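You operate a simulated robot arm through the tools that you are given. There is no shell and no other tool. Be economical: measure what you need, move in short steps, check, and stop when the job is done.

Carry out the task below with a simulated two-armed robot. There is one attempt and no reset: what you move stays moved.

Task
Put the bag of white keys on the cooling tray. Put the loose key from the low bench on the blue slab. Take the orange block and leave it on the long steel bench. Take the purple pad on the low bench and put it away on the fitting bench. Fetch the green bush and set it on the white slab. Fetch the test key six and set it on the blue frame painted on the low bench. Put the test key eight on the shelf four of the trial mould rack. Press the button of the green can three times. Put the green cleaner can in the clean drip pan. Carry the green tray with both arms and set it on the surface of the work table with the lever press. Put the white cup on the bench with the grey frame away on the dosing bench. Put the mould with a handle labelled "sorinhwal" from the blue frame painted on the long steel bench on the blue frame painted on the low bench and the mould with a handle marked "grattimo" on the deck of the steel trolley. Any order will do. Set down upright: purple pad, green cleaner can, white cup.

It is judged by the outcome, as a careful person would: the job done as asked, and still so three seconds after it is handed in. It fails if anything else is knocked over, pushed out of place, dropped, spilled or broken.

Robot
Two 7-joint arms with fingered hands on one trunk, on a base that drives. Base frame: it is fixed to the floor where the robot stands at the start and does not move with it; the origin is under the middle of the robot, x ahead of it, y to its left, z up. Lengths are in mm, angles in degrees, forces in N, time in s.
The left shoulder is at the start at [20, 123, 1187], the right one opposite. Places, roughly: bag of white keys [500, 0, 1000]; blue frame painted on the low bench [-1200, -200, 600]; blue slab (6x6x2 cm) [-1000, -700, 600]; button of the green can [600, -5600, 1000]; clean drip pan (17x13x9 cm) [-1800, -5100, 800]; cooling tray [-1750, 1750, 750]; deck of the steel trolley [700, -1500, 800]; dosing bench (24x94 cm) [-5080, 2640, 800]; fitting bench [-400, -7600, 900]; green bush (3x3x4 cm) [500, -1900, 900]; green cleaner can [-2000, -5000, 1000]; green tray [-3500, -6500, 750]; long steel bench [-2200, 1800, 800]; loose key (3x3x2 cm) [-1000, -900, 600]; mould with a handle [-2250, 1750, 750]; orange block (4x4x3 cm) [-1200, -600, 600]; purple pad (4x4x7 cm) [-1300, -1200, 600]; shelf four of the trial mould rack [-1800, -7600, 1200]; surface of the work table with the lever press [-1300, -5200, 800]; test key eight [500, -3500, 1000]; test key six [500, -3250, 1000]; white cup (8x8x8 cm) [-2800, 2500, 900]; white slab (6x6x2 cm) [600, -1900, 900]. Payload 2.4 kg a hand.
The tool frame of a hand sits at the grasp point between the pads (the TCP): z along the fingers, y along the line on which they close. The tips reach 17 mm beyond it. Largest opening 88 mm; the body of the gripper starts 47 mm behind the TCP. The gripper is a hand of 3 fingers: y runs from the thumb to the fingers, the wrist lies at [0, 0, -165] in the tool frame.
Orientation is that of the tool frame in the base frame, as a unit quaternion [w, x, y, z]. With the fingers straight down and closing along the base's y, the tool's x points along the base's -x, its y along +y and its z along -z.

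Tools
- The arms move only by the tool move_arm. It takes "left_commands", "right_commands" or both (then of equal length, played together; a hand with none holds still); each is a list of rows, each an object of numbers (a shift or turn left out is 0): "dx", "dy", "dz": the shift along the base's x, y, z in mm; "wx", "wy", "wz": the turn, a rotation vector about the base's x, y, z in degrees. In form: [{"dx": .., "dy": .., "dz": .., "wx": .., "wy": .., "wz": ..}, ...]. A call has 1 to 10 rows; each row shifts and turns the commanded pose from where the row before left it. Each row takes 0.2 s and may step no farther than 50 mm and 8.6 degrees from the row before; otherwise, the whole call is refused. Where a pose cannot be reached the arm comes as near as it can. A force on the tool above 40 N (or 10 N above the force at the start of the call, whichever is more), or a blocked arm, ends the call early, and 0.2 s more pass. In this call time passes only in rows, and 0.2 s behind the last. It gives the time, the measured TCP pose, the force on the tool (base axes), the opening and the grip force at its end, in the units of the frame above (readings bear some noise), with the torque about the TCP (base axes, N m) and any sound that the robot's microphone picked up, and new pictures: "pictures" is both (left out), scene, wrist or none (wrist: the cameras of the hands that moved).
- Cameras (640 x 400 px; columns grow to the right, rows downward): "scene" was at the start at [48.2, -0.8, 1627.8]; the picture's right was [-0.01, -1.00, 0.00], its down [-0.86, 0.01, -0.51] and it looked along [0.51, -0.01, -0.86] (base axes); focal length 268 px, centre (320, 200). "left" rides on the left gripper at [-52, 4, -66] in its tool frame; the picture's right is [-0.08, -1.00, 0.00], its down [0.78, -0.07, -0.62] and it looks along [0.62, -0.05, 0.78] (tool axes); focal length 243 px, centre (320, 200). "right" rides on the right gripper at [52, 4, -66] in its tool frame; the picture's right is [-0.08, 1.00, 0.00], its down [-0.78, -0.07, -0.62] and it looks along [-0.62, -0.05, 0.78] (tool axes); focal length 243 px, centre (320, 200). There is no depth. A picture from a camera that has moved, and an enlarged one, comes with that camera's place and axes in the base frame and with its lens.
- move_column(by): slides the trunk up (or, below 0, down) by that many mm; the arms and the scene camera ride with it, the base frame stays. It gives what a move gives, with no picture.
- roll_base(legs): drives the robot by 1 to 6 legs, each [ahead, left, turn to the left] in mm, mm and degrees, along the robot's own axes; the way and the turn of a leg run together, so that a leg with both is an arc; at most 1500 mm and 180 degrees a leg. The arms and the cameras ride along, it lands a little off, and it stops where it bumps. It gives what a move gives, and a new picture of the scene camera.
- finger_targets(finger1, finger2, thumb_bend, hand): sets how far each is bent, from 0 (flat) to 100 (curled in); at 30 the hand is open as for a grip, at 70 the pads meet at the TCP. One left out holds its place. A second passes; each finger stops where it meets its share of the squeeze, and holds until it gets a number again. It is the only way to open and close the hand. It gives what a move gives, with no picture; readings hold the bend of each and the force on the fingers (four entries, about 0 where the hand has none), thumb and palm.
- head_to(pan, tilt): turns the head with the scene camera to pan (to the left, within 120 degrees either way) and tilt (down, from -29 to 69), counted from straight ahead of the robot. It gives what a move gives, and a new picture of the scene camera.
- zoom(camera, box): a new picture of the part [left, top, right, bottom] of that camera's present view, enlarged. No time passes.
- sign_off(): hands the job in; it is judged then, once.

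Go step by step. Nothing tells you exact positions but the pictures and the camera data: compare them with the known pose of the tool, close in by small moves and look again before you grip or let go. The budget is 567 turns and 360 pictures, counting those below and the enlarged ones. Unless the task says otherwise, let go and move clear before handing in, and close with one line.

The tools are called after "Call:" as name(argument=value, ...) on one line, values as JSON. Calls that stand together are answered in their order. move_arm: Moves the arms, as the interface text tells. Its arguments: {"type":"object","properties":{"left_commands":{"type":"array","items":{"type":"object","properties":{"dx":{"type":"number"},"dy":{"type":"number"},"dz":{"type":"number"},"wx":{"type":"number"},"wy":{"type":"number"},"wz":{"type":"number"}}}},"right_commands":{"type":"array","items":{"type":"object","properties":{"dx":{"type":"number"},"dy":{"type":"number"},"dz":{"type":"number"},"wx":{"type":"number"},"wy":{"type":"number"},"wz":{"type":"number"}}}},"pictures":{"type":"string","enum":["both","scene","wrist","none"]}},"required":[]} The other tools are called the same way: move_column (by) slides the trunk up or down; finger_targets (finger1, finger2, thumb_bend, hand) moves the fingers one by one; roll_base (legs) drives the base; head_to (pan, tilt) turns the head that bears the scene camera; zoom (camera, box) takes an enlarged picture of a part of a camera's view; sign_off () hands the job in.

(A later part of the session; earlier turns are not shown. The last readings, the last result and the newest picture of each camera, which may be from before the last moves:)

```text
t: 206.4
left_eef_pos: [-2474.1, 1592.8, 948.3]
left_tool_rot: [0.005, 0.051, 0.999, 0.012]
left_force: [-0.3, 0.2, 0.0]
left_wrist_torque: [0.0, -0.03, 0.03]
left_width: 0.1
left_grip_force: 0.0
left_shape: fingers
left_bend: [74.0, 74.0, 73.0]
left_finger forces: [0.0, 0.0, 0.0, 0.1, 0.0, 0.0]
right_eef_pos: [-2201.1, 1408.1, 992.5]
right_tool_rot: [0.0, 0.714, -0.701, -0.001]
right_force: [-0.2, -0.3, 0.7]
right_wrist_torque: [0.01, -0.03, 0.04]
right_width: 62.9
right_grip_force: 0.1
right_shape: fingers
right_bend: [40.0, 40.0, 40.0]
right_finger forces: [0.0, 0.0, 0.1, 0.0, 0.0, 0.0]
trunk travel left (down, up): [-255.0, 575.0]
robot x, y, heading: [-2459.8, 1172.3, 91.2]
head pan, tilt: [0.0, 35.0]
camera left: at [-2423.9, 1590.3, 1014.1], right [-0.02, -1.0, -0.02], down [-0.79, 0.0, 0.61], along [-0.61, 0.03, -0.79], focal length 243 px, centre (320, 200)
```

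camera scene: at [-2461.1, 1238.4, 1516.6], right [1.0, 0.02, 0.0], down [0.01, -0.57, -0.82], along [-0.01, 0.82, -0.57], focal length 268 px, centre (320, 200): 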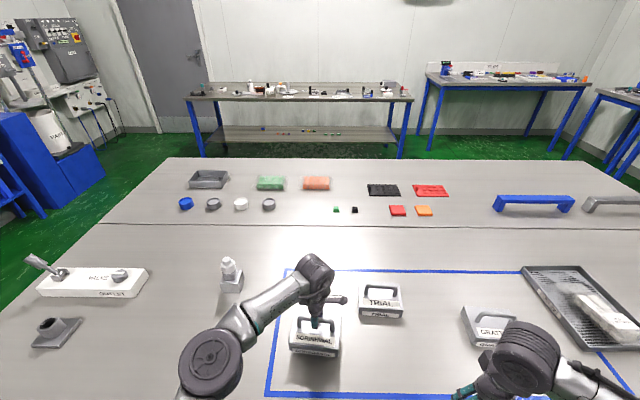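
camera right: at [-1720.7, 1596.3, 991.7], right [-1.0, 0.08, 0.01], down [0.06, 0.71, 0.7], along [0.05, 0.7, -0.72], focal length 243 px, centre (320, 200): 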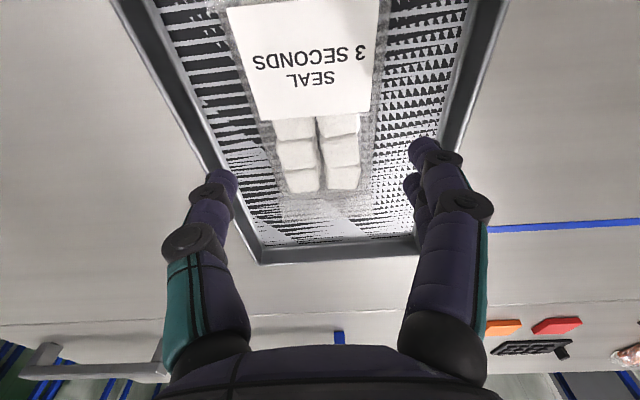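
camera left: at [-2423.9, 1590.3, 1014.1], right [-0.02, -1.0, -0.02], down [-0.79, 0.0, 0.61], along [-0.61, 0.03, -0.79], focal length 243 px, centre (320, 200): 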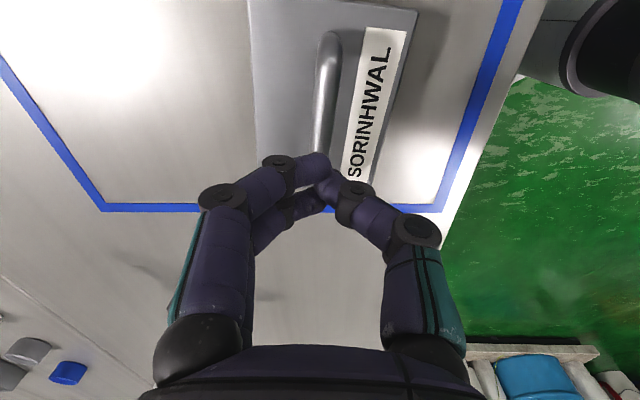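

It slipped off harmlessly; the hook grip was secure, so I'll use that.

Call:
finger_targets(hand="left", finger1=45, finger2=45, thumb_bend=45)

Call:
move_arm(left_commands=[{"dz": -30}, {"dz": -31}], pictures="none")

Call:
finger_targets(hand="left", finger1=76, finger2=76, thumb_bend=76)

Call:
move_arm(left_commands=[{"dz": 15}, {"dz": 30}, {"dz": 30}], pictures="wrist")

```text
t: 207.4
left_eef_pos: [-2475.1, 1593.5, 947.3]
left_tool_rot: [0.004, 0.051, 0.999, 0.012]
left_force: [0.5, -0.3, 0.0]
left_wrist_torque: [-0.02, -0.01, 0.03]
left_width: 50.8
left_grip_force: 0.0
left_shape: fingers
left_bend: [45.0, 45.0, 45.0]
left_finger forces: [0.0, 0.0, 0.1, 0.0, 0.1, 0.0]
right_eef_pos: [-2202.1, 1408.7, 992.8]
right_tool_rot: [0.0, 0.712, -0.702, 0.001]
right_force: [0.4, 1.0, 0.1]
right_wrist_torque: [-0.01, -0.02, -0.01]
right_width: 63.2
right_grip_force: 0.0
right_shape: fingers
right_bend: [40.0, 40.0, 40.0]
right_finger forces: [0.0, 0.1, 0.1, 0.0, 0.0, 0.1]
trunk travel left (down, up): [-255.0, 575.0]
robot x, y, heading: [-2462.0, 1166.4, 90.9]
head pan, tilt: [0.0, 35.0]
```

```text
t: 208.0
left_eef_pos: [-2474.5, 1593.7, 887.1]
left_tool_rot: [0.005, 0.052, 0.999, 0.012]
left_force: [0.0, -0.2, 0.1]
left_wrist_torque: [0.0, -0.03, 0.0]
left_width: 51.0
left_grip_force: 0.0
left_shape: fingers
left_bend: [45.0, 45.0, 45.0]
left_finger forces: [0.1, 0.1, 0.0, 0.0, 0.0, 0.0]
right_eef_pos: [-2202.2, 1408.8, 992.8]
right_tool_rot: [0.0, 0.713, -0.701, 0.001]
right_force: [0.2, -0.2, -0.2]
right_wrist_torque: [0.0, -0.01, 0.01]
right_width: 63.1
right_grip_force: 0.1
right_shape: fingers
right_bend: [40.0, 40.0, 40.0]
right_finger forces: [0.0, 0.1, 0.0, 0.0, 0.0, 0.1]
trunk travel left (down, up): [-255.0, 575.0]
robot x, y, heading: [-2458.1, 1173.5, 91.0]
head pan, tilt: [0.0, 35.0]
```

```text
t: 209.0
left_eef_pos: [-2475.3, 1594.0, 886.3]
left_tool_rot: [0.005, 0.052, 0.999, 0.012]
left_force: [0.1, -0.2, -0.4]
left_wrist_torque: [0.04, -0.01, -0.04]
left_width: 0.1
left_grip_force: 0.0
left_shape: fingers
left_bend: [75.0, 75.0, 74.0]
left_finger forces: [0.0, 0.0, 0.0, 0.0, 0.1, 0.0]
right_eef_pos: [-2201.2, 1409.4, 992.9]
right_tool_rot: [0.0, 0.713, -0.702, -0.001]
right_force: [-0.5, -0.1, 0.7]
right_wrist_torque: [0.01, 0.04, 0.0]
right_width: 63.0
right_grip_force: 0.1
right_shape: fingers
right_bend: [40.0, 40.0, 40.0]
right_finger forces: [0.0, 0.1, 0.0, 0.0, 0.1, 0.0]
trunk travel left (down, up): [-255.0, 575.0]
robot x, y, heading: [-2463.0, 1170.0, 90.6]
head pan, tilt: [0.0, 35.0]
```

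```text
t: 209.8
left_eef_pos: [-2476.7, 1593.8, 960.6]
left_tool_rot: [0.005, 0.051, 0.999, 0.012]
left_force: [0.3, -0.1, -9.6]
left_wrist_torque: [-0.03, -0.01, 0.0]
left_width: 0.0
left_grip_force: 5.5
left_shape: fingers
left_bend: [74.0, 74.0, 72.0]
left_finger forces: [3.3, 3.4, 0.0, 0.0, 4.9, 0.1]
right_eef_pos: [-2202.2, 1408.9, 992.0]
right_tool_rot: [0.0, 0.713, -0.701, 0.0]
right_force: [-0.5, -0.4, 0.3]
right_wrist_torque: [-0.03, -0.02, 0.01]
right_width: 62.3
right_grip_force: 0.1
right_shape: fingers
right_bend: [40.0, 40.0, 40.0]
right_finger forces: [0.0, 0.0, 0.0, 0.1, 0.0, 0.0]
trunk travel left (down, up): [-255.0, 575.0]
robot x, y, heading: [-2459.6, 1170.9, 90.8]
head pan, tilt: [0.0, 35.0]
camera left: at [-2426.1, 1591.3, 1026.9], right [-0.02, -1.0, -0.02], down [-0.79, 0.0, 0.61], along [-0.61, 0.03, -0.79], focal length 243 px, centre (320, 200)
```

left: 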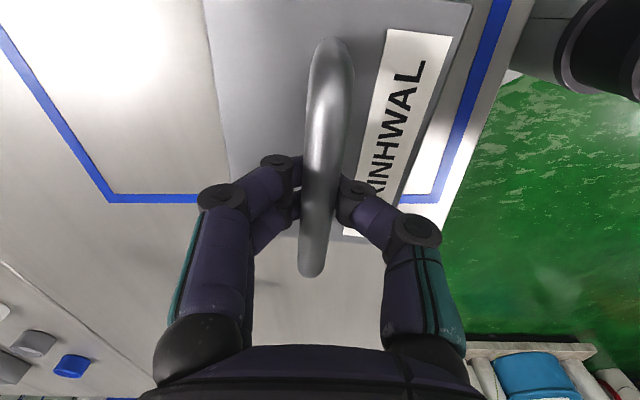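

Sorinhwal hangs securely. I'll lift and pull it back, then shift right to bring the right hand to Grattimo.

Call:
move_arm(left_commands=[{"dz": 30, "dy": -20}, {"dz": 20, "dy": -30}, {"dy": -40}, {"dy": -40}], pictures="none")

Call:
roll_base(legs=[[0, -330, -0.8]])

Call:
zoom(camera="scene", box=[240, 230, 480, 380])

Call:
zoom(camera="right", box=[0, 0, 640, 400])

```text
t: 210.8
left_eef_pos: [-2475.6, 1463.4, 1010.3]
left_tool_rot: [0.005, 0.051, 0.999, 0.012]
left_force: [-0.1, -0.2, -9.2]
left_wrist_torque: [-0.02, -0.01, -0.01]
left_width: 0.2
left_grip_force: 6.1
left_shape: fingers
left_bend: [74.0, 74.0, 72.0]
left_finger forces: [3.6, 4.2, 0.0, 0.0, 4.3, 0.1]
right_eef_pos: [-2201.5, 1408.1, 992.2]
right_tool_rot: [0.0, 0.712, -0.702, -0.001]
right_force: [-0.1, -1.2, -0.4]
right_wrist_torque: [0.0, 0.0, 0.0]
right_width: 62.7
right_grip_force: 0.1
right_shape: fingers
right_bend: [40.0, 40.0, 40.0]
right_finger forces: [0.1, 0.0, 0.0, 0.0, 0.0, 0.1]
trunk travel left (down, up): [-255.0, 575.0]
robot x, y, heading: [-2459.3, 1169.3, 90.8]
head pan, tilt: [0.0, 35.0]
```

```text
t: 213.0
left_eef_pos: [-2139.8, 1467.1, 1010.0]
left_tool_rot: [0.005, 0.059, 0.998, 0.012]
left_force: [0.3, 0.2, -9.1]
left_wrist_torque: [-0.02, -0.02, 0.03]
left_width: 0.0
left_grip_force: 6.0
left_shape: fingers
left_bend: [74.0, 73.0, 72.0]
left_finger forces: [2.8, 4.1, 0.0, 0.0, 4.7, 0.0]
right_eef_pos: [-1866.3, 1408.1, 991.9]
right_tool_rot: [0.0, 0.708, -0.706, 0.0]
right_force: [-0.4, 0.1, -0.7]
right_wrist_torque: [0.01, -0.01, 0.01]
right_width: 63.1
right_grip_force: 0.1
right_shape: fingers
right_bend: [40.0, 40.0, 40.0]
right_finger forces: [0.0, 0.0, 0.0, 0.0, 0.0, 0.0]
trunk travel left (down, up): [-255.0, 575.0]
robot x, y, heading: [-2127.3, 1173.4, 90.1]
head pan, tilt: [0.0, 35.0]
camera scene: at [-2128.0, 1241.1, 1516.7], right [1.0, 0.0, 0.0], down [0.0, -0.57, -0.82], along [0.0, 0.82, -0.57], focal length 268 px, centre (320, 200)
```

scene: 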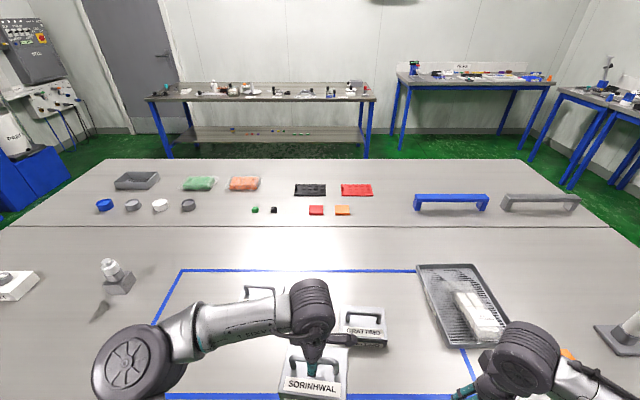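

```text
2.67 times, centred on (360, 305) of scene
camera zoom: at [-2128.0, 1241.1, 1516.7], right [1.0, 0.0, 0.0], down [0.0, -0.57, -0.82], along [0.0, 0.82, -0.57], focal length 715 px, centre (213, -80)
```

zoom: 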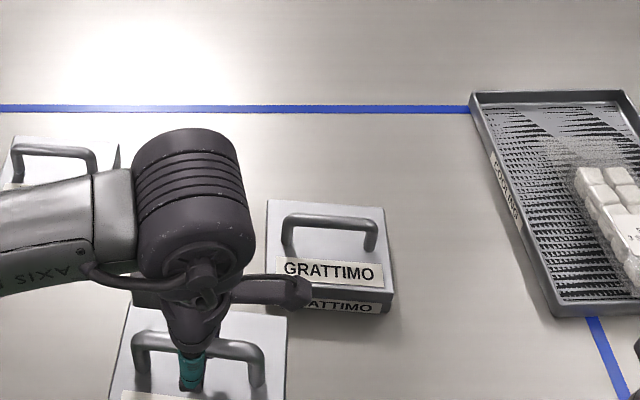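

```text
1.00 times, centred on (320, 200) of right
camera zoom: at [-1872.1, 1356.0, 1057.6], right [-1.0, 0.08, 0.0], down [0.06, 0.78, 0.62], along [0.05, 0.62, -0.78], focal length 243 px, centre (320, 200)
```

zoom: 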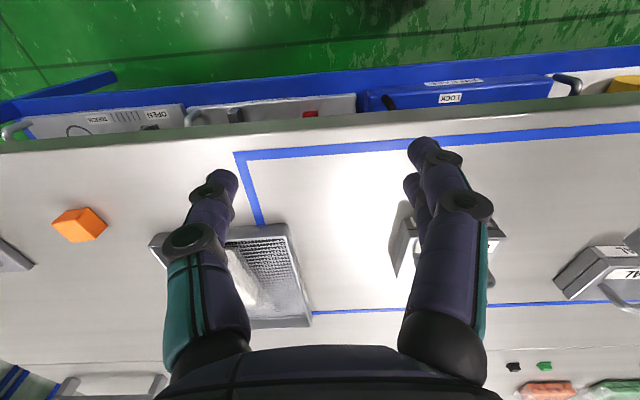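

Grattimo's handle is at ≈(-2016,1634,895), slanted -8°. I'll move the left mould aside and turn the right hand by 82°.

Call:
move_arm(right_commands=[{"wz": 8.2}, {"wz": 8.2}, {"wz": 8.2, "dx": -15}, {"wz": 8.2, "dx": -20}, {"wz": 8.2, "dx": -20}, {"wz": 8.2, "dx": -20, "dy": 10}, {"wz": 8.2, "dx": -20, "dy": 20}, {"wz": 8.2, "dx": -20, "dy": 25}, {"wz": 8.2, "dx": -20, "dy": 30}, {"wz": 8.2, "dx": -15, "dy": 30}], left_commands=[{"dx": -20}, {"dx": -20}, {"dx": -20}, {"dx": -20}, {"dx": -20}, {"dx": 0}, {"dx": 0}, {"dx": 0}, {"dx": 0}, {"dx": 0}], pictures="both")

```text
t: 215.2
left_eef_pos: [-2241.5, 1469.3, 1008.8]
left_tool_rot: [0.006, 0.058, 0.998, 0.012]
left_force: [0.2, -0.3, -10.3]
left_wrist_torque: [-0.04, 0.0, -0.01]
left_width: 0.0
left_grip_force: 5.7
left_shape: fingers
left_bend: [74.0, 73.0, 72.0]
left_finger forces: [2.9, 4.0, 0.0, 0.0, 4.7, 0.0]
right_eef_pos: [-2017.3, 1523.2, 993.3]
right_tool_rot: [0.0, 0.998, -0.066, 0.0]
right_force: [-0.6, -1.1, -0.4]
right_wrist_torque: [0.02, 0.01, 0.02]
right_width: 63.0
right_grip_force: 0.0
right_shape: fingers
right_bend: [40.0, 40.0, 40.0]
right_finger forces: [0.1, 0.1, 0.1, 0.1, 0.0, 0.0]
trunk travel left (down, up): [-255.0, 575.0]
robot x, y, heading: [-2128.0, 1174.6, 90.0]
head pan, tilt: [0.0, 35.0]
camera scene: at [-2129.3, 1241.5, 1516.6], right [1.0, 0.0, 0.0], down [0.0, -0.57, -0.82], along [0.0, 0.82, -0.57], focal length 268 px, centre (320, 200)
camera right: at [-1967.5, 1511.7, 1058.5], right [-0.22, -0.98, 0.0], down [-0.76, 0.17, 0.62], along [-0.61, 0.14, -0.78], focal length 243 px, centre (320, 200)
camera left: at [-2189.9, 1465.1, 1074.6], right [-0.03, -1.0, -0.02], down [-0.79, 0.01, 0.61], along [-0.61, 0.04, -0.79], focal length 243 px, centre (320, 200)
```

scene: 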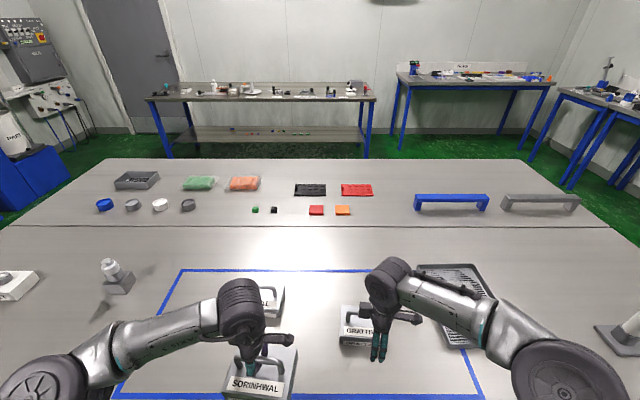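
right: 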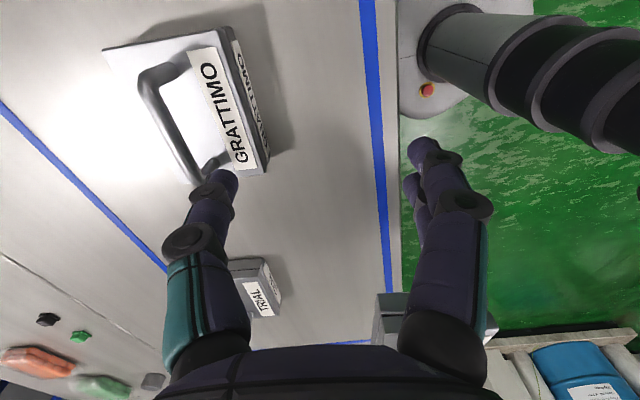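
left: 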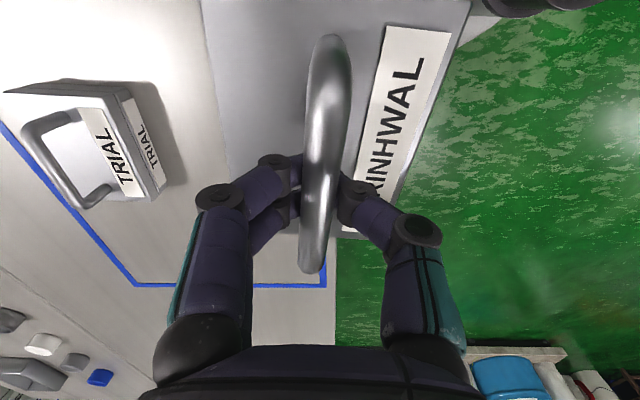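

Call:
move_arm(right_commands=[{"dy": 40, "wx": 6}, {"dy": 40, "wx": 6}, {"dy": 31, "dx": 2, "dz": -20}, {"dz": -35}], pictures="wrist")

```text
t: 216.2
left_eef_pos: [-2240.3, 1468.4, 1009.0]
left_tool_rot: [0.005, 0.058, 0.998, 0.012]
left_force: [-0.9, -0.6, -9.3]
left_wrist_torque: [-0.02, 0.03, 0.01]
left_width: 0.1
left_grip_force: 6.0
left_shape: fingers
left_bend: [74.0, 73.0, 72.0]
left_finger forces: [3.3, 3.9, 0.0, 0.0, 4.4, 0.0]
right_eef_pos: [-2015.3, 1634.5, 935.6]
right_tool_rot: [-0.105, 0.992, -0.068, -0.007]
right_force: [0.0, -0.8, -0.1]
right_wrist_torque: [0.01, 0.02, 0.0]
right_width: 62.9
right_grip_force: 0.0
right_shape: fingers
right_bend: [40.0, 40.0, 40.0]
right_finger forces: [0.0, 0.0, 0.0, 0.0, 0.0, 0.0]
trunk travel left (down, up): [-255.0, 575.0]
robot x, y, heading: [-2128.6, 1169.2, 90.1]
head pan, tilt: [0.0, 35.0]
camera right: at [-1965.7, 1609.7, 997.9], right [-0.22, -0.95, -0.2], down [-0.76, 0.04, 0.64], along [-0.61, 0.3, -0.74], focal length 243 px, centre (320, 200)
```

right: 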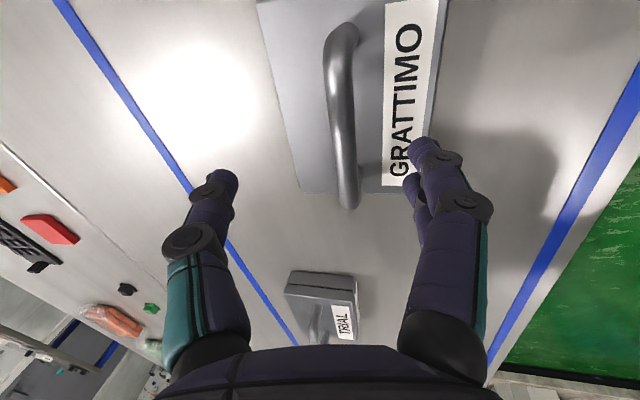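

Call:
move_arm(right_commands=[{"dz": -25, "dy": -2}, {"dz": -22, "dy": -1}], pictures="wrist")

```text
t: 216.8
left_eef_pos: [-2239.0, 1467.5, 1009.1]
left_tool_rot: [0.006, 0.058, 0.998, 0.011]
left_force: [0.7, -0.6, -9.6]
left_wrist_torque: [-0.04, 0.02, 0.01]
left_width: 0.2
left_grip_force: 6.0
left_shape: fingers
left_bend: [74.0, 73.0, 72.0]
left_finger forces: [3.4, 3.4, 0.0, 0.0, 4.8, 0.0]
right_eef_pos: [-2015.7, 1631.6, 890.4]
right_tool_rot: [-0.104, 0.992, -0.069, -0.006]
right_force: [0.5, 0.0, 0.5]
right_wrist_torque: [-0.04, -0.01, 0.02]
right_width: 63.0
right_grip_force: 0.0
right_shape: fingers
right_bend: [40.0, 40.0, 40.0]
right_finger forces: [0.0, 0.0, 0.0, 0.0, 0.0, 0.0]
trunk travel left (down, up): [-255.0, 575.0]
robot x, y, heading: [-2130.2, 1171.3, 89.8]
head pan, tilt: [0.0, 35.0]
camera right: at [-1966.1, 1606.5, 952.0], right [-0.22, -0.95, -0.2], down [-0.76, 0.04, 0.64], along [-0.61, 0.3, -0.74], focal length 243 px, centre (320, 200)
```

right: 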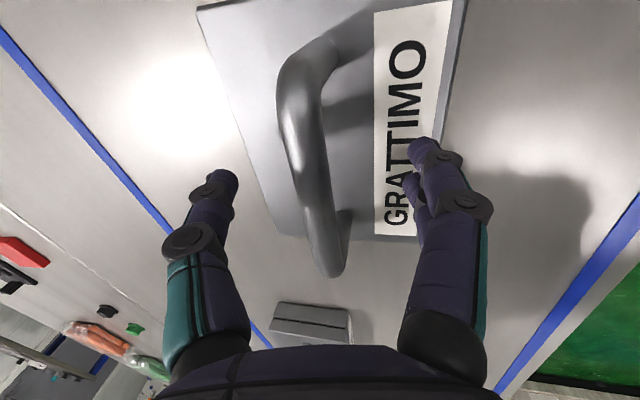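

Call:
finger_targets(hand="right", finger1=76, finger2=76, thumb_bend=76)

Call:
move_arm(right_commands=[{"dz": 15}, {"dz": 30}, {"dz": 30}], pictures="wrist")

```text
t: 217.8
left_eef_pos: [-2241.0, 1469.8, 1008.6]
left_tool_rot: [0.005, 0.058, 0.998, 0.011]
left_force: [0.4, -0.3, -9.9]
left_wrist_torque: [-0.02, 0.03, 0.0]
left_width: 0.1
left_grip_force: 5.6
left_shape: fingers
left_bend: [74.0, 73.0, 72.0]
left_finger forces: [3.5, 3.5, 0.0, 0.1, 4.9, 0.0]
right_eef_pos: [-2014.5, 1631.6, 891.3]
right_tool_rot: [-0.104, 0.992, -0.068, -0.006]
right_force: [0.2, 1.4, -0.1]
right_wrist_torque: [-0.02, -0.02, 0.0]
right_width: 0.0
right_grip_force: 4.4
right_shape: fingers
right_bend: [75.0, 74.0, 72.0]
right_finger forces: [1.8, 2.2, 0.1, 0.1, 4.2, 0.0]
trunk travel left (down, up): [-255.0, 575.0]
robot x, y, heading: [-2127.5, 1174.4, 90.2]
head pan, tilt: [0.0, 35.0]
```

```text
t: 218.6
left_eef_pos: [-2240.2, 1468.4, 1008.7]
left_tool_rot: [0.004, 0.058, 0.998, 0.011]
left_force: [0.1, 0.2, -9.0]
left_wrist_torque: [-0.03, 0.02, -0.01]
left_width: 0.2
left_grip_force: 6.0
left_shape: fingers
left_bend: [74.0, 73.0, 72.0]
left_finger forces: [3.5, 3.5, 0.0, 0.1, 4.8, 0.1]
right_eef_pos: [-2015.6, 1631.8, 964.4]
right_tool_rot: [-0.104, 0.992, -0.068, -0.007]
right_force: [-0.3, -0.4, -9.6]
right_wrist_torque: [-0.02, 0.03, 0.03]
right_width: 0.1
right_grip_force: 5.1
right_shape: fingers
right_bend: [74.0, 73.0, 72.0]
right_finger forces: [3.5, 3.7, 0.0, 0.0, 3.7, 0.1]
trunk travel left (down, up): [-255.0, 575.0]
robot x, y, heading: [-2126.5, 1172.2, 90.1]
head pan, tilt: [0.0, 35.0]
camera right: at [-1965.9, 1606.7, 1025.7], right [-0.22, -0.95, -0.2], down [-0.76, 0.04, 0.64], along [-0.61, 0.3, -0.74], focal length 243 px, centre (320, 200)
```

right: 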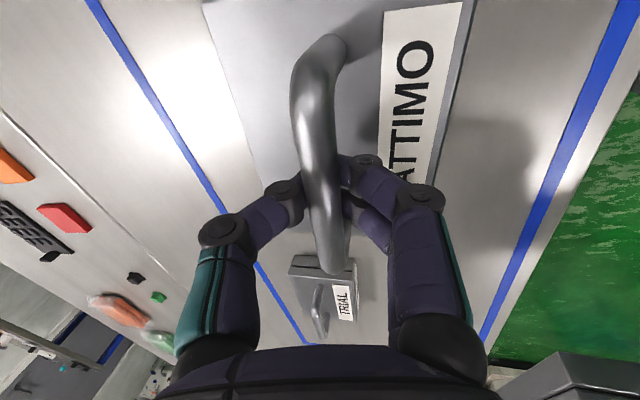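

Both moulds are held. Retracting the right arm, then I'll drive to the north side of the low bench.

Call:
move_arm(right_commands=[{"dz": 25, "dy": -10, "dx": 10}, {"dy": -35, "dx": 15, "wx": -6}, {"dy": -40, "dx": 15, "wx": -6}, {"dy": -40, "dx": 15}, {"dy": -40, "dx": 15}], pictures="none")

Call:
roll_base(legs=[[-320, 0, 0], [0, 0, 90], [0, 0, 90]])

```text
t: 219.8
left_eef_pos: [-2239.6, 1468.4, 1008.9]
left_tool_rot: [0.005, 0.058, 0.998, 0.012]
left_force: [-0.3, 0.1, -9.9]
left_wrist_torque: [0.01, 0.01, 0.01]
left_width: 0.2
left_grip_force: 5.8
left_shape: fingers
left_bend: [74.0, 73.0, 72.0]
left_finger forces: [3.4, 3.8, 0.1, 0.0, 4.7, 0.1]
right_eef_pos: [-1942.8, 1465.6, 989.2]
right_tool_rot: [0.001, 0.998, -0.067, 0.0]
right_force: [0.3, -0.8, -9.5]
right_wrist_torque: [0.03, -0.02, 0.01]
right_width: 0.0
right_grip_force: 5.6
right_shape: fingers
right_bend: [74.0, 73.0, 72.0]
right_finger forces: [3.0, 4.2, 0.0, 0.0, 4.2, 0.0]
trunk travel left (down, up): [-255.0, 575.0]
robot x, y, heading: [-2128.7, 1172.5, 90.3]
head pan, tilt: [0.0, 35.0]
```

```text
t: 229.5
left_eef_pos: [-2025.3, 564.4, 1009.1]
left_tool_rot: [0.012, 0.998, -0.067, -0.005]
left_force: [0.3, 0.2, -9.2]
left_wrist_torque: [0.03, 0.0, 0.01]
left_width: 0.0
left_grip_force: 5.8
left_shape: fingers
left_bend: [73.0, 73.0, 72.0]
left_finger forces: [3.7, 3.5, 0.0, 0.0, 4.3, 0.0]
right_eef_pos: [-2320.6, 572.3, 988.2]
right_tool_rot: [0.0, 0.079, 0.997, 0.001]
right_force: [0.4, 0.5, -9.2]
right_wrist_torque: [0.0, -0.01, -0.01]
right_width: 0.1
right_grip_force: 5.8
right_shape: fingers
right_bend: [73.0, 73.0, 72.0]
right_finger forces: [3.8, 3.6, 0.0, 0.0, 4.4, 0.0]
trunk travel left (down, up): [-255.0, 575.0]
robot x, y, heading: [-2126.5, 860.2, -91.3]
head pan, tilt: [0.0, 35.0]
camera scene: at [-2129.7, 793.6, 1516.6], right [-1.0, 0.02, 0.0], down [0.01, 0.57, -0.82], along [-0.01, -0.82, -0.57], focal length 268 px, centre (320, 200)
```

scene: 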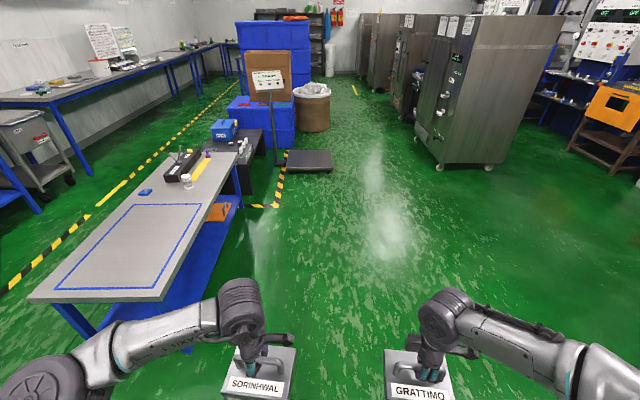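

The low bench is to my left with its north end at y≈124. I'll slide over and approach.

Call:
roll_base(legs=[[0, 0, 1.3], [0, 845, 0], [435, 0, 0]])

Call:
move_column(by=-230)

Call:
head_to(pan=0, tilt=50)

```text
t: 236.5
left_eef_pos: [-1187.4, 131.7, 1008.0]
left_tool_rot: [0.011, 0.998, -0.063, -0.005]
left_force: [-0.9, -0.3, -9.2]
left_wrist_torque: [-0.01, 0.01, 0.01]
left_width: 0.0
left_grip_force: 6.1
left_shape: fingers
left_bend: [73.0, 73.0, 71.0]
left_finger forces: [3.6, 3.5, 0.0, 0.1, 4.8, 0.0]
right_eef_pos: [-1483.6, 136.8, 989.2]
right_tool_rot: [-0.001, 0.074, 0.997, 0.001]
right_force: [-0.3, -0.4, -9.0]
right_wrist_torque: [-0.05, 0.02, 0.03]
right_width: 0.0
right_grip_force: 5.8
right_shape: fingers
right_bend: [73.0, 73.0, 72.0]
right_finger forces: [3.9, 3.7, 0.1, 0.0, 4.3, 0.0]
trunk travel left (down, up): [-255.0, 575.0]
robot x, y, heading: [-1292.1, 425.3, -90.2]
head pan, tilt: [0.0, 35.0]
camera scene: at [-1295.5, 360.1, 1516.6], right [-1.0, 0.01, 0.0], down [0.01, 0.57, -0.82], along [-0.01, -0.82, -0.57], focal length 268 px, centre (320, 200)
```

scene: 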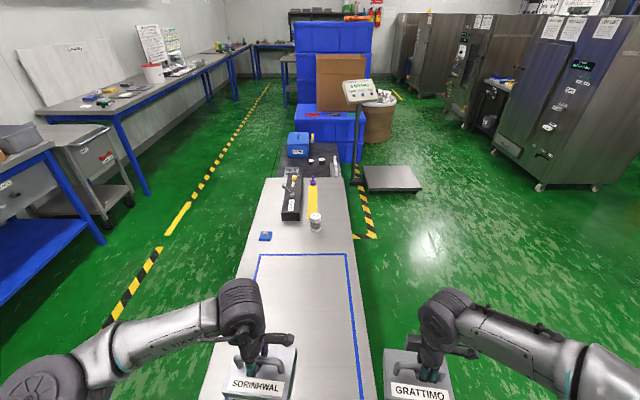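

```text
t: 239.0
left_eef_pos: [-1187.3, 132.9, 779.0]
left_tool_rot: [0.011, 0.998, -0.064, -0.005]
left_force: [-0.3, 0.1, -9.8]
left_wrist_torque: [-0.02, 0.0, -0.04]
left_width: 0.0
left_grip_force: 5.8
left_shape: fingers
left_bend: [73.0, 73.0, 71.0]
left_finger forces: [3.6, 3.6, 0.1, 0.0, 4.4, 0.0]
right_eef_pos: [-1484.0, 137.6, 758.7]
right_tool_rot: [0.0, 0.074, 0.997, 0.001]
right_force: [-0.8, -0.2, -10.0]
right_wrist_torque: [0.02, -0.03, -0.01]
right_width: 0.0
right_grip_force: 5.6
right_shape: fingers
right_bend: [73.0, 73.0, 72.0]
right_finger forces: [3.6, 3.7, 0.0, 0.0, 4.6, 0.0]
trunk travel left (down, up): [-25.0, 805.0]
robot x, y, heading: [-1294.9, 433.2, -90.7]
head pan, tilt: [0.0, 35.0]
```

```text
t: 239.7
left_eef_pos: [-1188.2, 132.1, 779.1]
left_tool_rot: [0.011, 0.998, -0.063, -0.005]
left_force: [-0.3, 0.5, -9.9]
left_wrist_torque: [-0.01, -0.02, 0.0]
left_width: 0.1
left_grip_force: 6.0
left_shape: fingers
left_bend: [73.0, 73.0, 71.0]
left_finger forces: [3.6, 3.7, 0.1, 0.0, 4.6, 0.0]
right_eef_pos: [-1484.0, 137.2, 758.3]
right_tool_rot: [0.001, 0.075, 0.997, 0.002]
right_force: [0.3, -0.4, -9.0]
right_wrist_torque: [0.03, -0.01, 0.03]
right_width: 0.0
right_grip_force: 6.2
right_shape: fingers
right_bend: [73.0, 73.0, 72.0]
right_finger forces: [3.7, 3.6, 0.0, 0.0, 4.6, 0.1]
trunk travel left (down, up): [-25.0, 805.0]
robot x, y, heading: [-1296.9, 428.3, -90.3]
head pan, tilt: [0.0, 50.0]
camera scene: at [-1295.4, 371.8, 1264.9], right [-1.0, 0.01, 0.0], down [0.01, 0.77, -0.64], along [-0.01, -0.64, -0.77], focal length 268 px, centre (320, 200)
```

scene: 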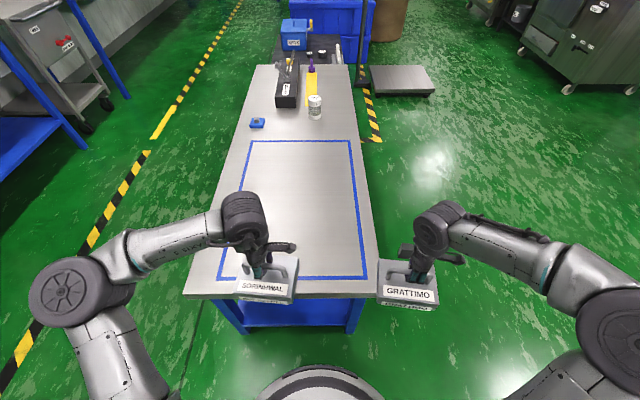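

Call:
move_arm(left_commands=[{"dy": -40}, {"dy": -40}, {"dy": -40, "dz": -30}, {"dy": -25, "dz": -30}, {"dz": -30}, {"dz": -30}], pictures="both")

```text
t: 241.1
left_eef_pos: [-1188.3, -11.0, 657.9]
left_tool_rot: [0.013, 0.998, -0.064, -0.005]
left_force: [-0.2, 0.1, -10.2]
left_wrist_torque: [0.01, 0.01, 0.02]
left_width: 0.1
left_grip_force: 5.7
left_shape: fingers
left_bend: [73.0, 73.0, 71.0]
left_finger forces: [3.3, 3.6, 0.0, 0.0, 4.5, 0.0]
right_eef_pos: [-1484.0, 137.3, 758.4]
right_tool_rot: [0.0, 0.074, 0.997, 0.001]
right_force: [0.3, 0.5, -8.7]
right_wrist_torque: [-0.02, -0.03, -0.02]
right_width: 0.0
right_grip_force: 5.1
right_shape: fingers
right_bend: [73.0, 73.0, 72.0]
right_finger forces: [3.6, 3.8, 0.0, 0.0, 4.5, 0.0]
trunk travel left (down, up): [-25.0, 805.0]
robot x, y, heading: [-1295.5, 431.7, -90.6]
head pan, tilt: [0.0, 50.0]
camera scene: at [-1295.5, 371.5, 1264.9], right [-1.0, 0.01, 0.0], down [0.01, 0.77, -0.64], along [-0.01, -0.64, -0.77], focal length 268 px, centre (320, 200)
camera left: at [-1240.5, -7.8, 723.9], right [0.04, 1.0, -0.02], down [0.79, -0.02, 0.61], along [0.61, -0.04, -0.79], focal length 243 px, centre (320, 200)
```

scene: 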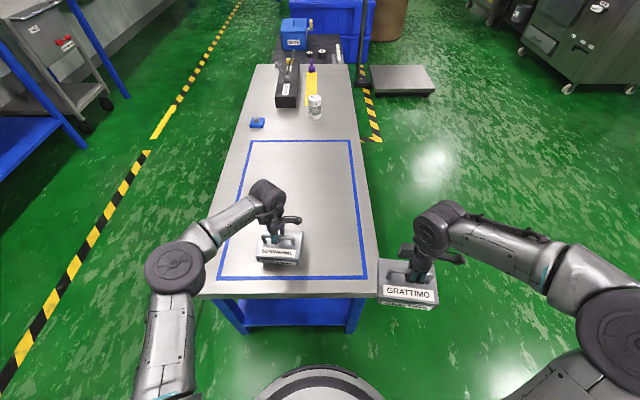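
left: 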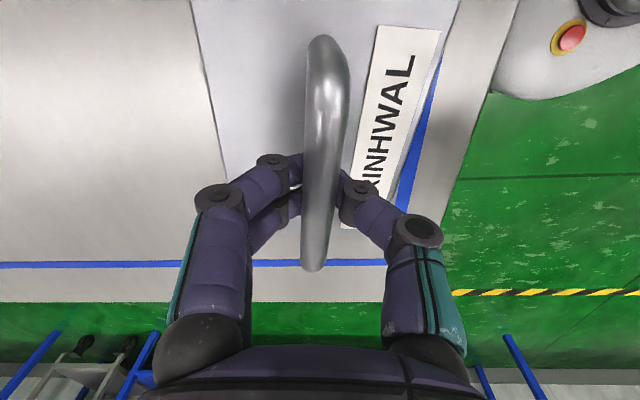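

Call:
move_arm(left_commands=[{"dy": -18, "dz": -10}, {"dz": -15}, {"dz": -8}, {"dz": -5}, {"dz": -5}, {"dz": -5}], pictures="wrist")

```text
t: 242.5
left_eef_pos: [-1187.0, -29.7, 611.0]
left_tool_rot: [0.012, 0.998, -0.064, -0.006]
left_force: [-0.2, -0.5, -0.1]
left_wrist_torque: [-0.01, 0.01, -0.01]
left_width: 0.1
left_grip_force: 0.1
left_shape: fingers
left_bend: [75.0, 75.0, 74.0]
left_finger forces: [0.0, 0.0, 0.0, 0.1, 0.1, 0.0]
right_eef_pos: [-1483.8, 138.4, 759.5]
right_tool_rot: [0.0, 0.073, 0.997, -0.001]
right_force: [-0.4, 1.1, -9.4]
right_wrist_torque: [0.03, 0.02, 0.0]
right_width: 0.0
right_grip_force: 5.6
right_shape: fingers
right_bend: [73.0, 73.0, 72.0]
right_finger forces: [3.7, 3.8, 0.0, 0.1, 4.6, 0.0]
trunk travel left (down, up): [-25.0, 805.0]
robot x, y, heading: [-1297.7, 431.7, -90.8]
head pan, tilt: [0.0, 50.0]
camera left: at [-1240.4, -26.9, 676.5], right [0.04, 1.0, -0.02], down [0.79, -0.02, 0.61], along [0.61, -0.04, -0.79], focal length 243 px, centre (320, 200)
```

left: 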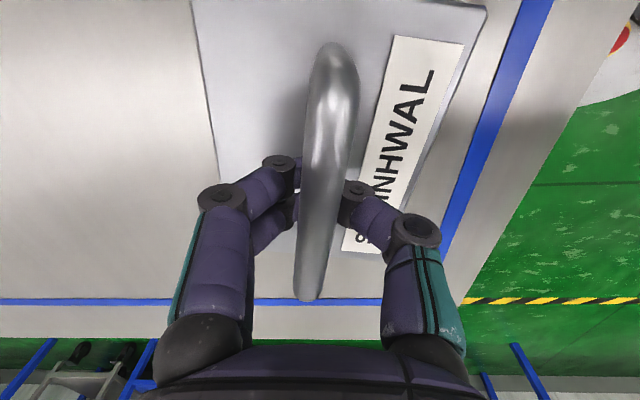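

The mould rests inside the frame. Releasing and lifting off.

Call:
finger_targets(hand="left", finger1=40, finger2=40, thumb_bend=40)

Call:
move_arm(left_commands=[{"dz": 30}, {"dz": 40}, {"dz": 40}], pictures="both")

```text
t: 243.5
left_eef_pos: [-1187.6, -30.8, 611.7]
left_tool_rot: [0.012, 0.998, -0.064, -0.005]
left_force: [-1.0, 0.5, 0.9]
left_wrist_torque: [-0.01, -0.01, -0.01]
left_width: 62.1
left_grip_force: 0.0
left_shape: fingers
left_bend: [40.0, 40.0, 40.0]
left_finger forces: [0.1, 0.0, 0.0, 0.0, 0.1, 0.0]
right_eef_pos: [-1483.9, 137.2, 758.3]
right_tool_rot: [0.0, 0.074, 0.997, 0.001]
right_force: [0.0, 0.3, -9.7]
right_wrist_torque: [0.02, -0.01, 0.02]
right_width: 0.2
right_grip_force: 5.9
right_shape: fingers
right_bend: [73.0, 73.0, 72.0]
right_finger forces: [3.6, 3.8, 0.1, 0.0, 4.6, 0.1]
trunk travel left (down, up): [-25.0, 805.0]
robot x, y, heading: [-1298.9, 429.6, -90.6]
head pan, tilt: [0.0, 50.0]
```

```text
t: 244.3
left_eef_pos: [-1187.5, -31.5, 722.5]
left_tool_rot: [0.011, 0.998, -0.065, -0.005]
left_force: [0.7, 0.7, 0.1]
left_wrist_torque: [-0.03, 0.01, -0.01]
left_width: 62.4
left_grip_force: 0.0
left_shape: fingers
left_bend: [40.0, 40.0, 40.0]
left_finger forces: [0.0, 0.0, 0.0, 0.0, 0.0, 0.0]
right_eef_pos: [-1484.8, 138.1, 759.2]
right_tool_rot: [0.0, 0.075, 0.997, 0.0]
right_force: [0.2, -0.1, -9.5]
right_wrist_torque: [0.02, -0.03, -0.01]
right_width: 0.0
right_grip_force: 6.0
right_shape: fingers
right_bend: [73.0, 73.0, 72.0]
right_finger forces: [3.6, 3.7, 0.0, 0.0, 4.7, 0.0]
trunk travel left (down, up): [-25.0, 805.0]
robot x, y, heading: [-1298.5, 428.7, -90.5]
head pan, tilt: [0.0, 50.0]
camera scene: at [-1295.6, 372.3, 1264.9], right [-1.0, 0.01, 0.0], down [0.01, 0.77, -0.64], along [-0.01, -0.64, -0.77], focal length 268 px, centre (320, 200)
camera left: at [-1240.6, -27.4, 788.1], right [0.04, 1.0, -0.02], down [0.79, -0.02, 0.61], along [0.61, -0.04, -0.79], focal length 243 px, centre (320, 200)
```

scene: 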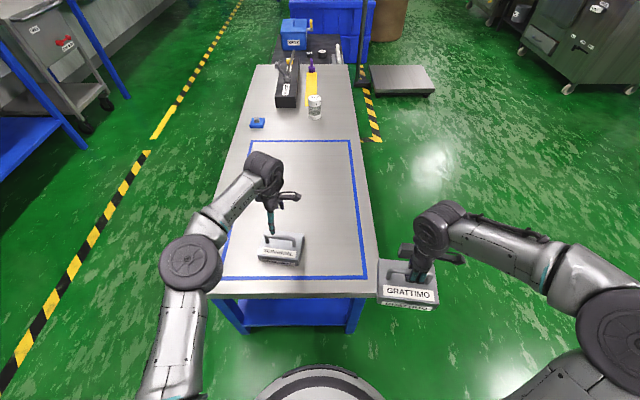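
left: 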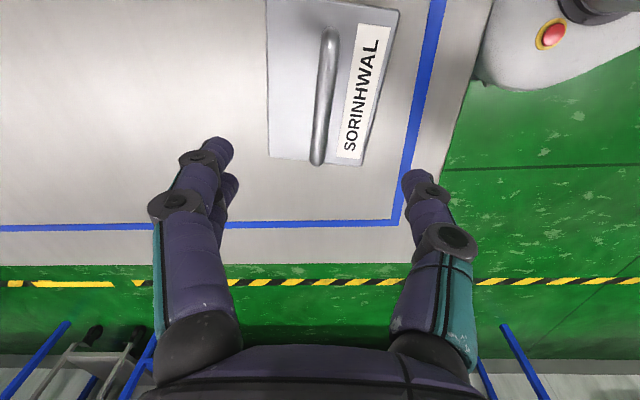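

Sorinhwal is inside the frame. Now raise the trunk, retract, and drive toward the steel trolley with Grattimo.

Call:
move_column(by=230)

Call:
move_arm(left_commands=[{"dy": 40, "dz": 10}, {"dy": 40, "dz": 10}, {"dy": 40, "dx": 10}, {"dy": 40, "dx": 10}], pictures="none")

Call:
roll_base(legs=[[0, 1040, 0.5], [1300, 0, 0], [550, 0, 0], [0, 0, 90]])

```text
t: 246.8
left_eef_pos: [-1188.7, -31.8, 952.2]
left_tool_rot: [0.011, 0.998, -0.064, -0.005]
left_force: [-0.3, 0.7, 0.1]
left_wrist_torque: [-0.04, 0.01, 0.03]
left_width: 61.8
left_grip_force: 0.0
left_shape: fingers
left_bend: [40.0, 40.0, 40.0]
left_finger forces: [0.0, 0.0, 0.0, 0.0, 0.1, 0.1]
right_eef_pos: [-1484.5, 137.8, 988.6]
right_tool_rot: [0.0, 0.074, 0.997, 0.001]
right_force: [-0.9, 0.3, -10.1]
right_wrist_torque: [-0.02, 0.0, 0.01]
right_width: 0.0
right_grip_force: 6.2
right_shape: fingers
right_bend: [73.0, 73.0, 72.0]
right_finger forces: [3.6, 3.9, 0.0, 0.0, 4.8, 0.0]
trunk travel left (down, up): [-255.0, 575.0]
robot x, y, heading: [-1292.3, 430.2, -90.6]
head pan, tilt: [0.0, 50.0]
```

```text
t: 247.8
left_eef_pos: [-1167.7, 127.7, 971.6]
left_tool_rot: [0.012, 0.998, -0.063, -0.005]
left_force: [0.2, -0.5, 0.8]
left_wrist_torque: [0.0, 0.0, 0.0]
left_width: 62.1
left_grip_force: 0.1
left_shape: fingers
left_bend: [40.0, 40.0, 40.0]
left_finger forces: [0.0, 0.0, 0.0, 0.1, 0.0, 0.0]
right_eef_pos: [-1484.0, 137.4, 988.8]
right_tool_rot: [0.0, 0.074, 0.997, 0.001]
right_force: [-0.5, 0.8, -8.8]
right_wrist_torque: [-0.01, 0.0, 0.0]
right_width: 0.0
right_grip_force: 6.3
right_shape: fingers
right_bend: [73.0, 73.0, 72.0]
right_finger forces: [3.5, 3.9, 0.1, 0.0, 4.7, 0.0]
trunk travel left (down, up): [-255.0, 575.0]
robot x, y, heading: [-1295.1, 431.2, -90.5]
head pan, tilt: [0.0, 50.0]
```

```text
t: 265.9
left_eef_pos: [62.2, -1320.4, 971.6]
left_tool_rot: [0.012, 0.748, 0.663, 0.004]
left_force: [-1.1, 0.8, 0.5]
left_wrist_torque: [0.0, -0.01, 0.04]
left_width: 62.3
left_grip_force: 0.0
left_shape: fingers
left_bend: [40.0, 40.0, 40.0]
left_finger forces: [0.0, 0.0, 0.0, 0.1, 0.1, 0.0]
right_eef_pos: [53.6, -1636.3, 989.9]
right_tool_rot: [0.0, -0.655, 0.756, 0.0]
right_force: [-0.6, 0.4, -10.1]
right_wrist_torque: [0.02, 0.0, 0.01]
right_width: 0.0
right_grip_force: 5.9
right_shape: fingers
right_bend: [73.0, 73.0, 71.0]
right_finger forces: [3.8, 3.6, 0.0, 0.0, 4.9, 0.0]
trunk travel left (down, up): [-255.0, 575.0]
robot x, y, heading: [-238.7, -1448.5, 0.0]
head pan, tilt: [0.0, 50.0]
camera scene: at [-180.4, -1449.5, 1494.9], right [0.0, -1.0, 0.0], down [-0.77, 0.0, -0.64], along [0.64, 0.0, -0.77], focal length 268 px, centre (320, 200)
```

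scene: 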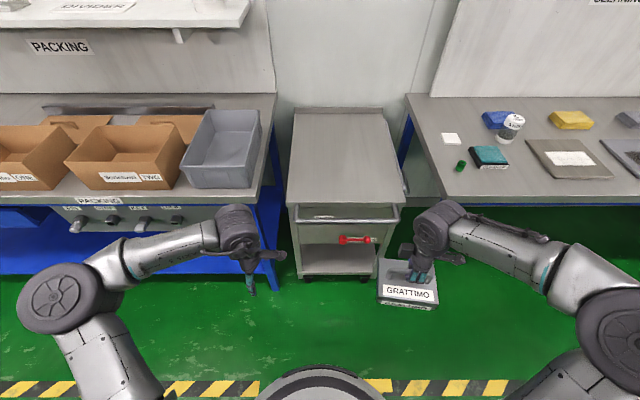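

The trolley deck is ahead: ≈x[375,920], y[-1340,-1725]. Drive closer with the left hand drawn back.

Call:
move_arm(left_commands=[{"dx": -30, "dz": 20}, {"dx": -40, "dz": 20}], pictures="none")

Call:
roll_base(legs=[[250, 30, 0]])

Call:
move_arm(right_commands=[{"dx": 30, "dy": 10}, {"dx": 35, "dy": 15}, {"dx": 35, "dy": 15}, {"dx": 35, "dy": 15}], pictures="both")

```text
t: 266.5
left_eef_pos: [-9.0, -1319.4, 1011.5]
left_tool_rot: [0.012, 0.749, 0.663, 0.005]
left_force: [0.7, -0.3, 0.1]
left_wrist_torque: [0.01, -0.02, 0.04]
left_width: 62.2
left_grip_force: 0.0
left_shape: fingers
left_bend: [40.0, 40.0, 40.0]
left_finger forces: [0.0, 0.0, 0.0, 0.0, 0.0, 0.0]
right_eef_pos: [53.5, -1636.8, 988.8]
right_tool_rot: [0.0, -0.655, 0.756, 0.0]
right_force: [0.4, -0.5, -9.2]
right_wrist_torque: [-0.01, 0.03, 0.03]
right_width: 0.1
right_grip_force: 6.0
right_shape: fingers
right_bend: [73.0, 73.0, 71.0]
right_finger forces: [3.5, 3.7, 0.0, 0.0, 4.9, 0.1]
trunk travel left (down, up): [-255.0, 575.0]
robot x, y, heading: [-237.4, -1446.9, -0.3]
head pan, tilt: [0.0, 50.0]
```

```text
t: 268.4
left_eef_pos: [246.6, -1291.3, 1011.7]
left_tool_rot: [0.011, 0.749, 0.663, 0.004]
left_force: [0.3, -0.6, 0.1]
left_wrist_torque: [0.03, -0.02, -0.02]
left_width: 62.3
left_grip_force: 0.0
left_shape: fingers
left_bend: [40.0, 40.0, 40.0]
left_finger forces: [0.0, 0.0, 0.0, 0.0, 0.0, 0.0]
right_eef_pos: [310.3, -1608.2, 988.8]
right_tool_rot: [-0.001, -0.654, 0.757, 0.002]
right_force: [-0.5, 0.4, -8.8]
right_wrist_torque: [-0.03, -0.03, 0.02]
right_width: 0.1
right_grip_force: 6.1
right_shape: fingers
right_bend: [73.0, 73.0, 71.0]
right_finger forces: [4.1, 3.6, 0.0, 0.0, 4.5, 0.0]
trunk travel left (down, up): [-255.0, 575.0]
robot x, y, heading: [13.0, -1420.9, -0.2]
head pan, tilt: [0.0, 50.0]
camera scene: at [74.6, -1420.7, 1494.9], right [-0.01, -1.0, 0.0], down [-0.77, 0.0, -0.64], along [0.64, 0.0, -0.77], focal length 268 px, centre (320, 200)
```

scene: 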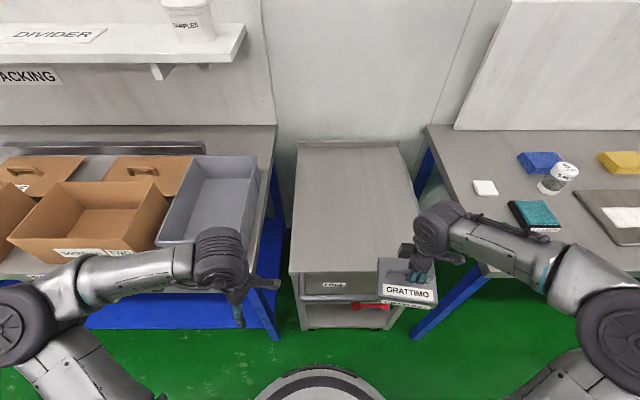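

```text
t: 269.4
left_eef_pos: [246.8, -1291.1, 1011.3]
left_tool_rot: [0.012, 0.75, 0.662, 0.004]
left_force: [0.0, -1.3, -0.5]
left_wrist_torque: [0.01, 0.01, -0.03]
left_width: 62.2
left_grip_force: 0.0
left_shape: fingers
left_bend: [40.0, 40.0, 40.0]
left_finger forces: [0.0, 0.0, 0.1, 0.1, 0.0, 0.0]
right_eef_pos: [444.3, -1553.5, 986.2]
right_tool_rot: [0.0, -0.655, 0.756, 0.001]
right_force: [1.4, 0.0, -9.8]
right_wrist_torque: [0.02, -0.02, 0.01]
right_width: 0.0
right_grip_force: 5.6
right_shape: fingers
right_bend: [73.0, 73.0, 72.0]
right_finger forces: [4.2, 3.6, 0.0, 0.0, 4.6, 0.1]
trunk travel left (down, up): [-255.0, 575.0]
robot x, y, heading: [16.7, -1419.0, -0.6]
head pan, tilt: [0.0, 50.0]
camera scene: at [75.1, -1420.2, 1494.9], right [-0.01, -1.0, 0.0], down [-0.77, 0.0, -0.64], along [0.64, 0.0, -0.77], focal length 268 px, centre (320, 200)
camera right: at [430.9, -1604.4, 1052.4], right [-0.97, 0.23, 0.0], down [0.18, 0.76, 0.62], along [0.14, 0.61, -0.78], focal length 243 px, centre (320, 200)
```

scene: 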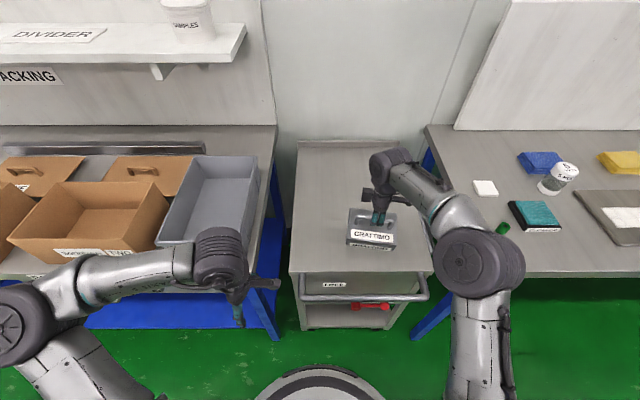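
right: 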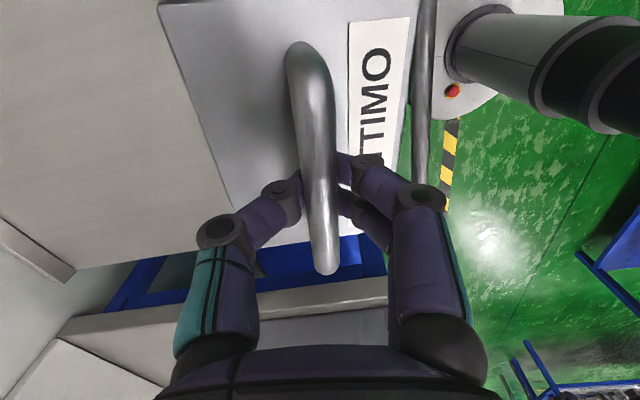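

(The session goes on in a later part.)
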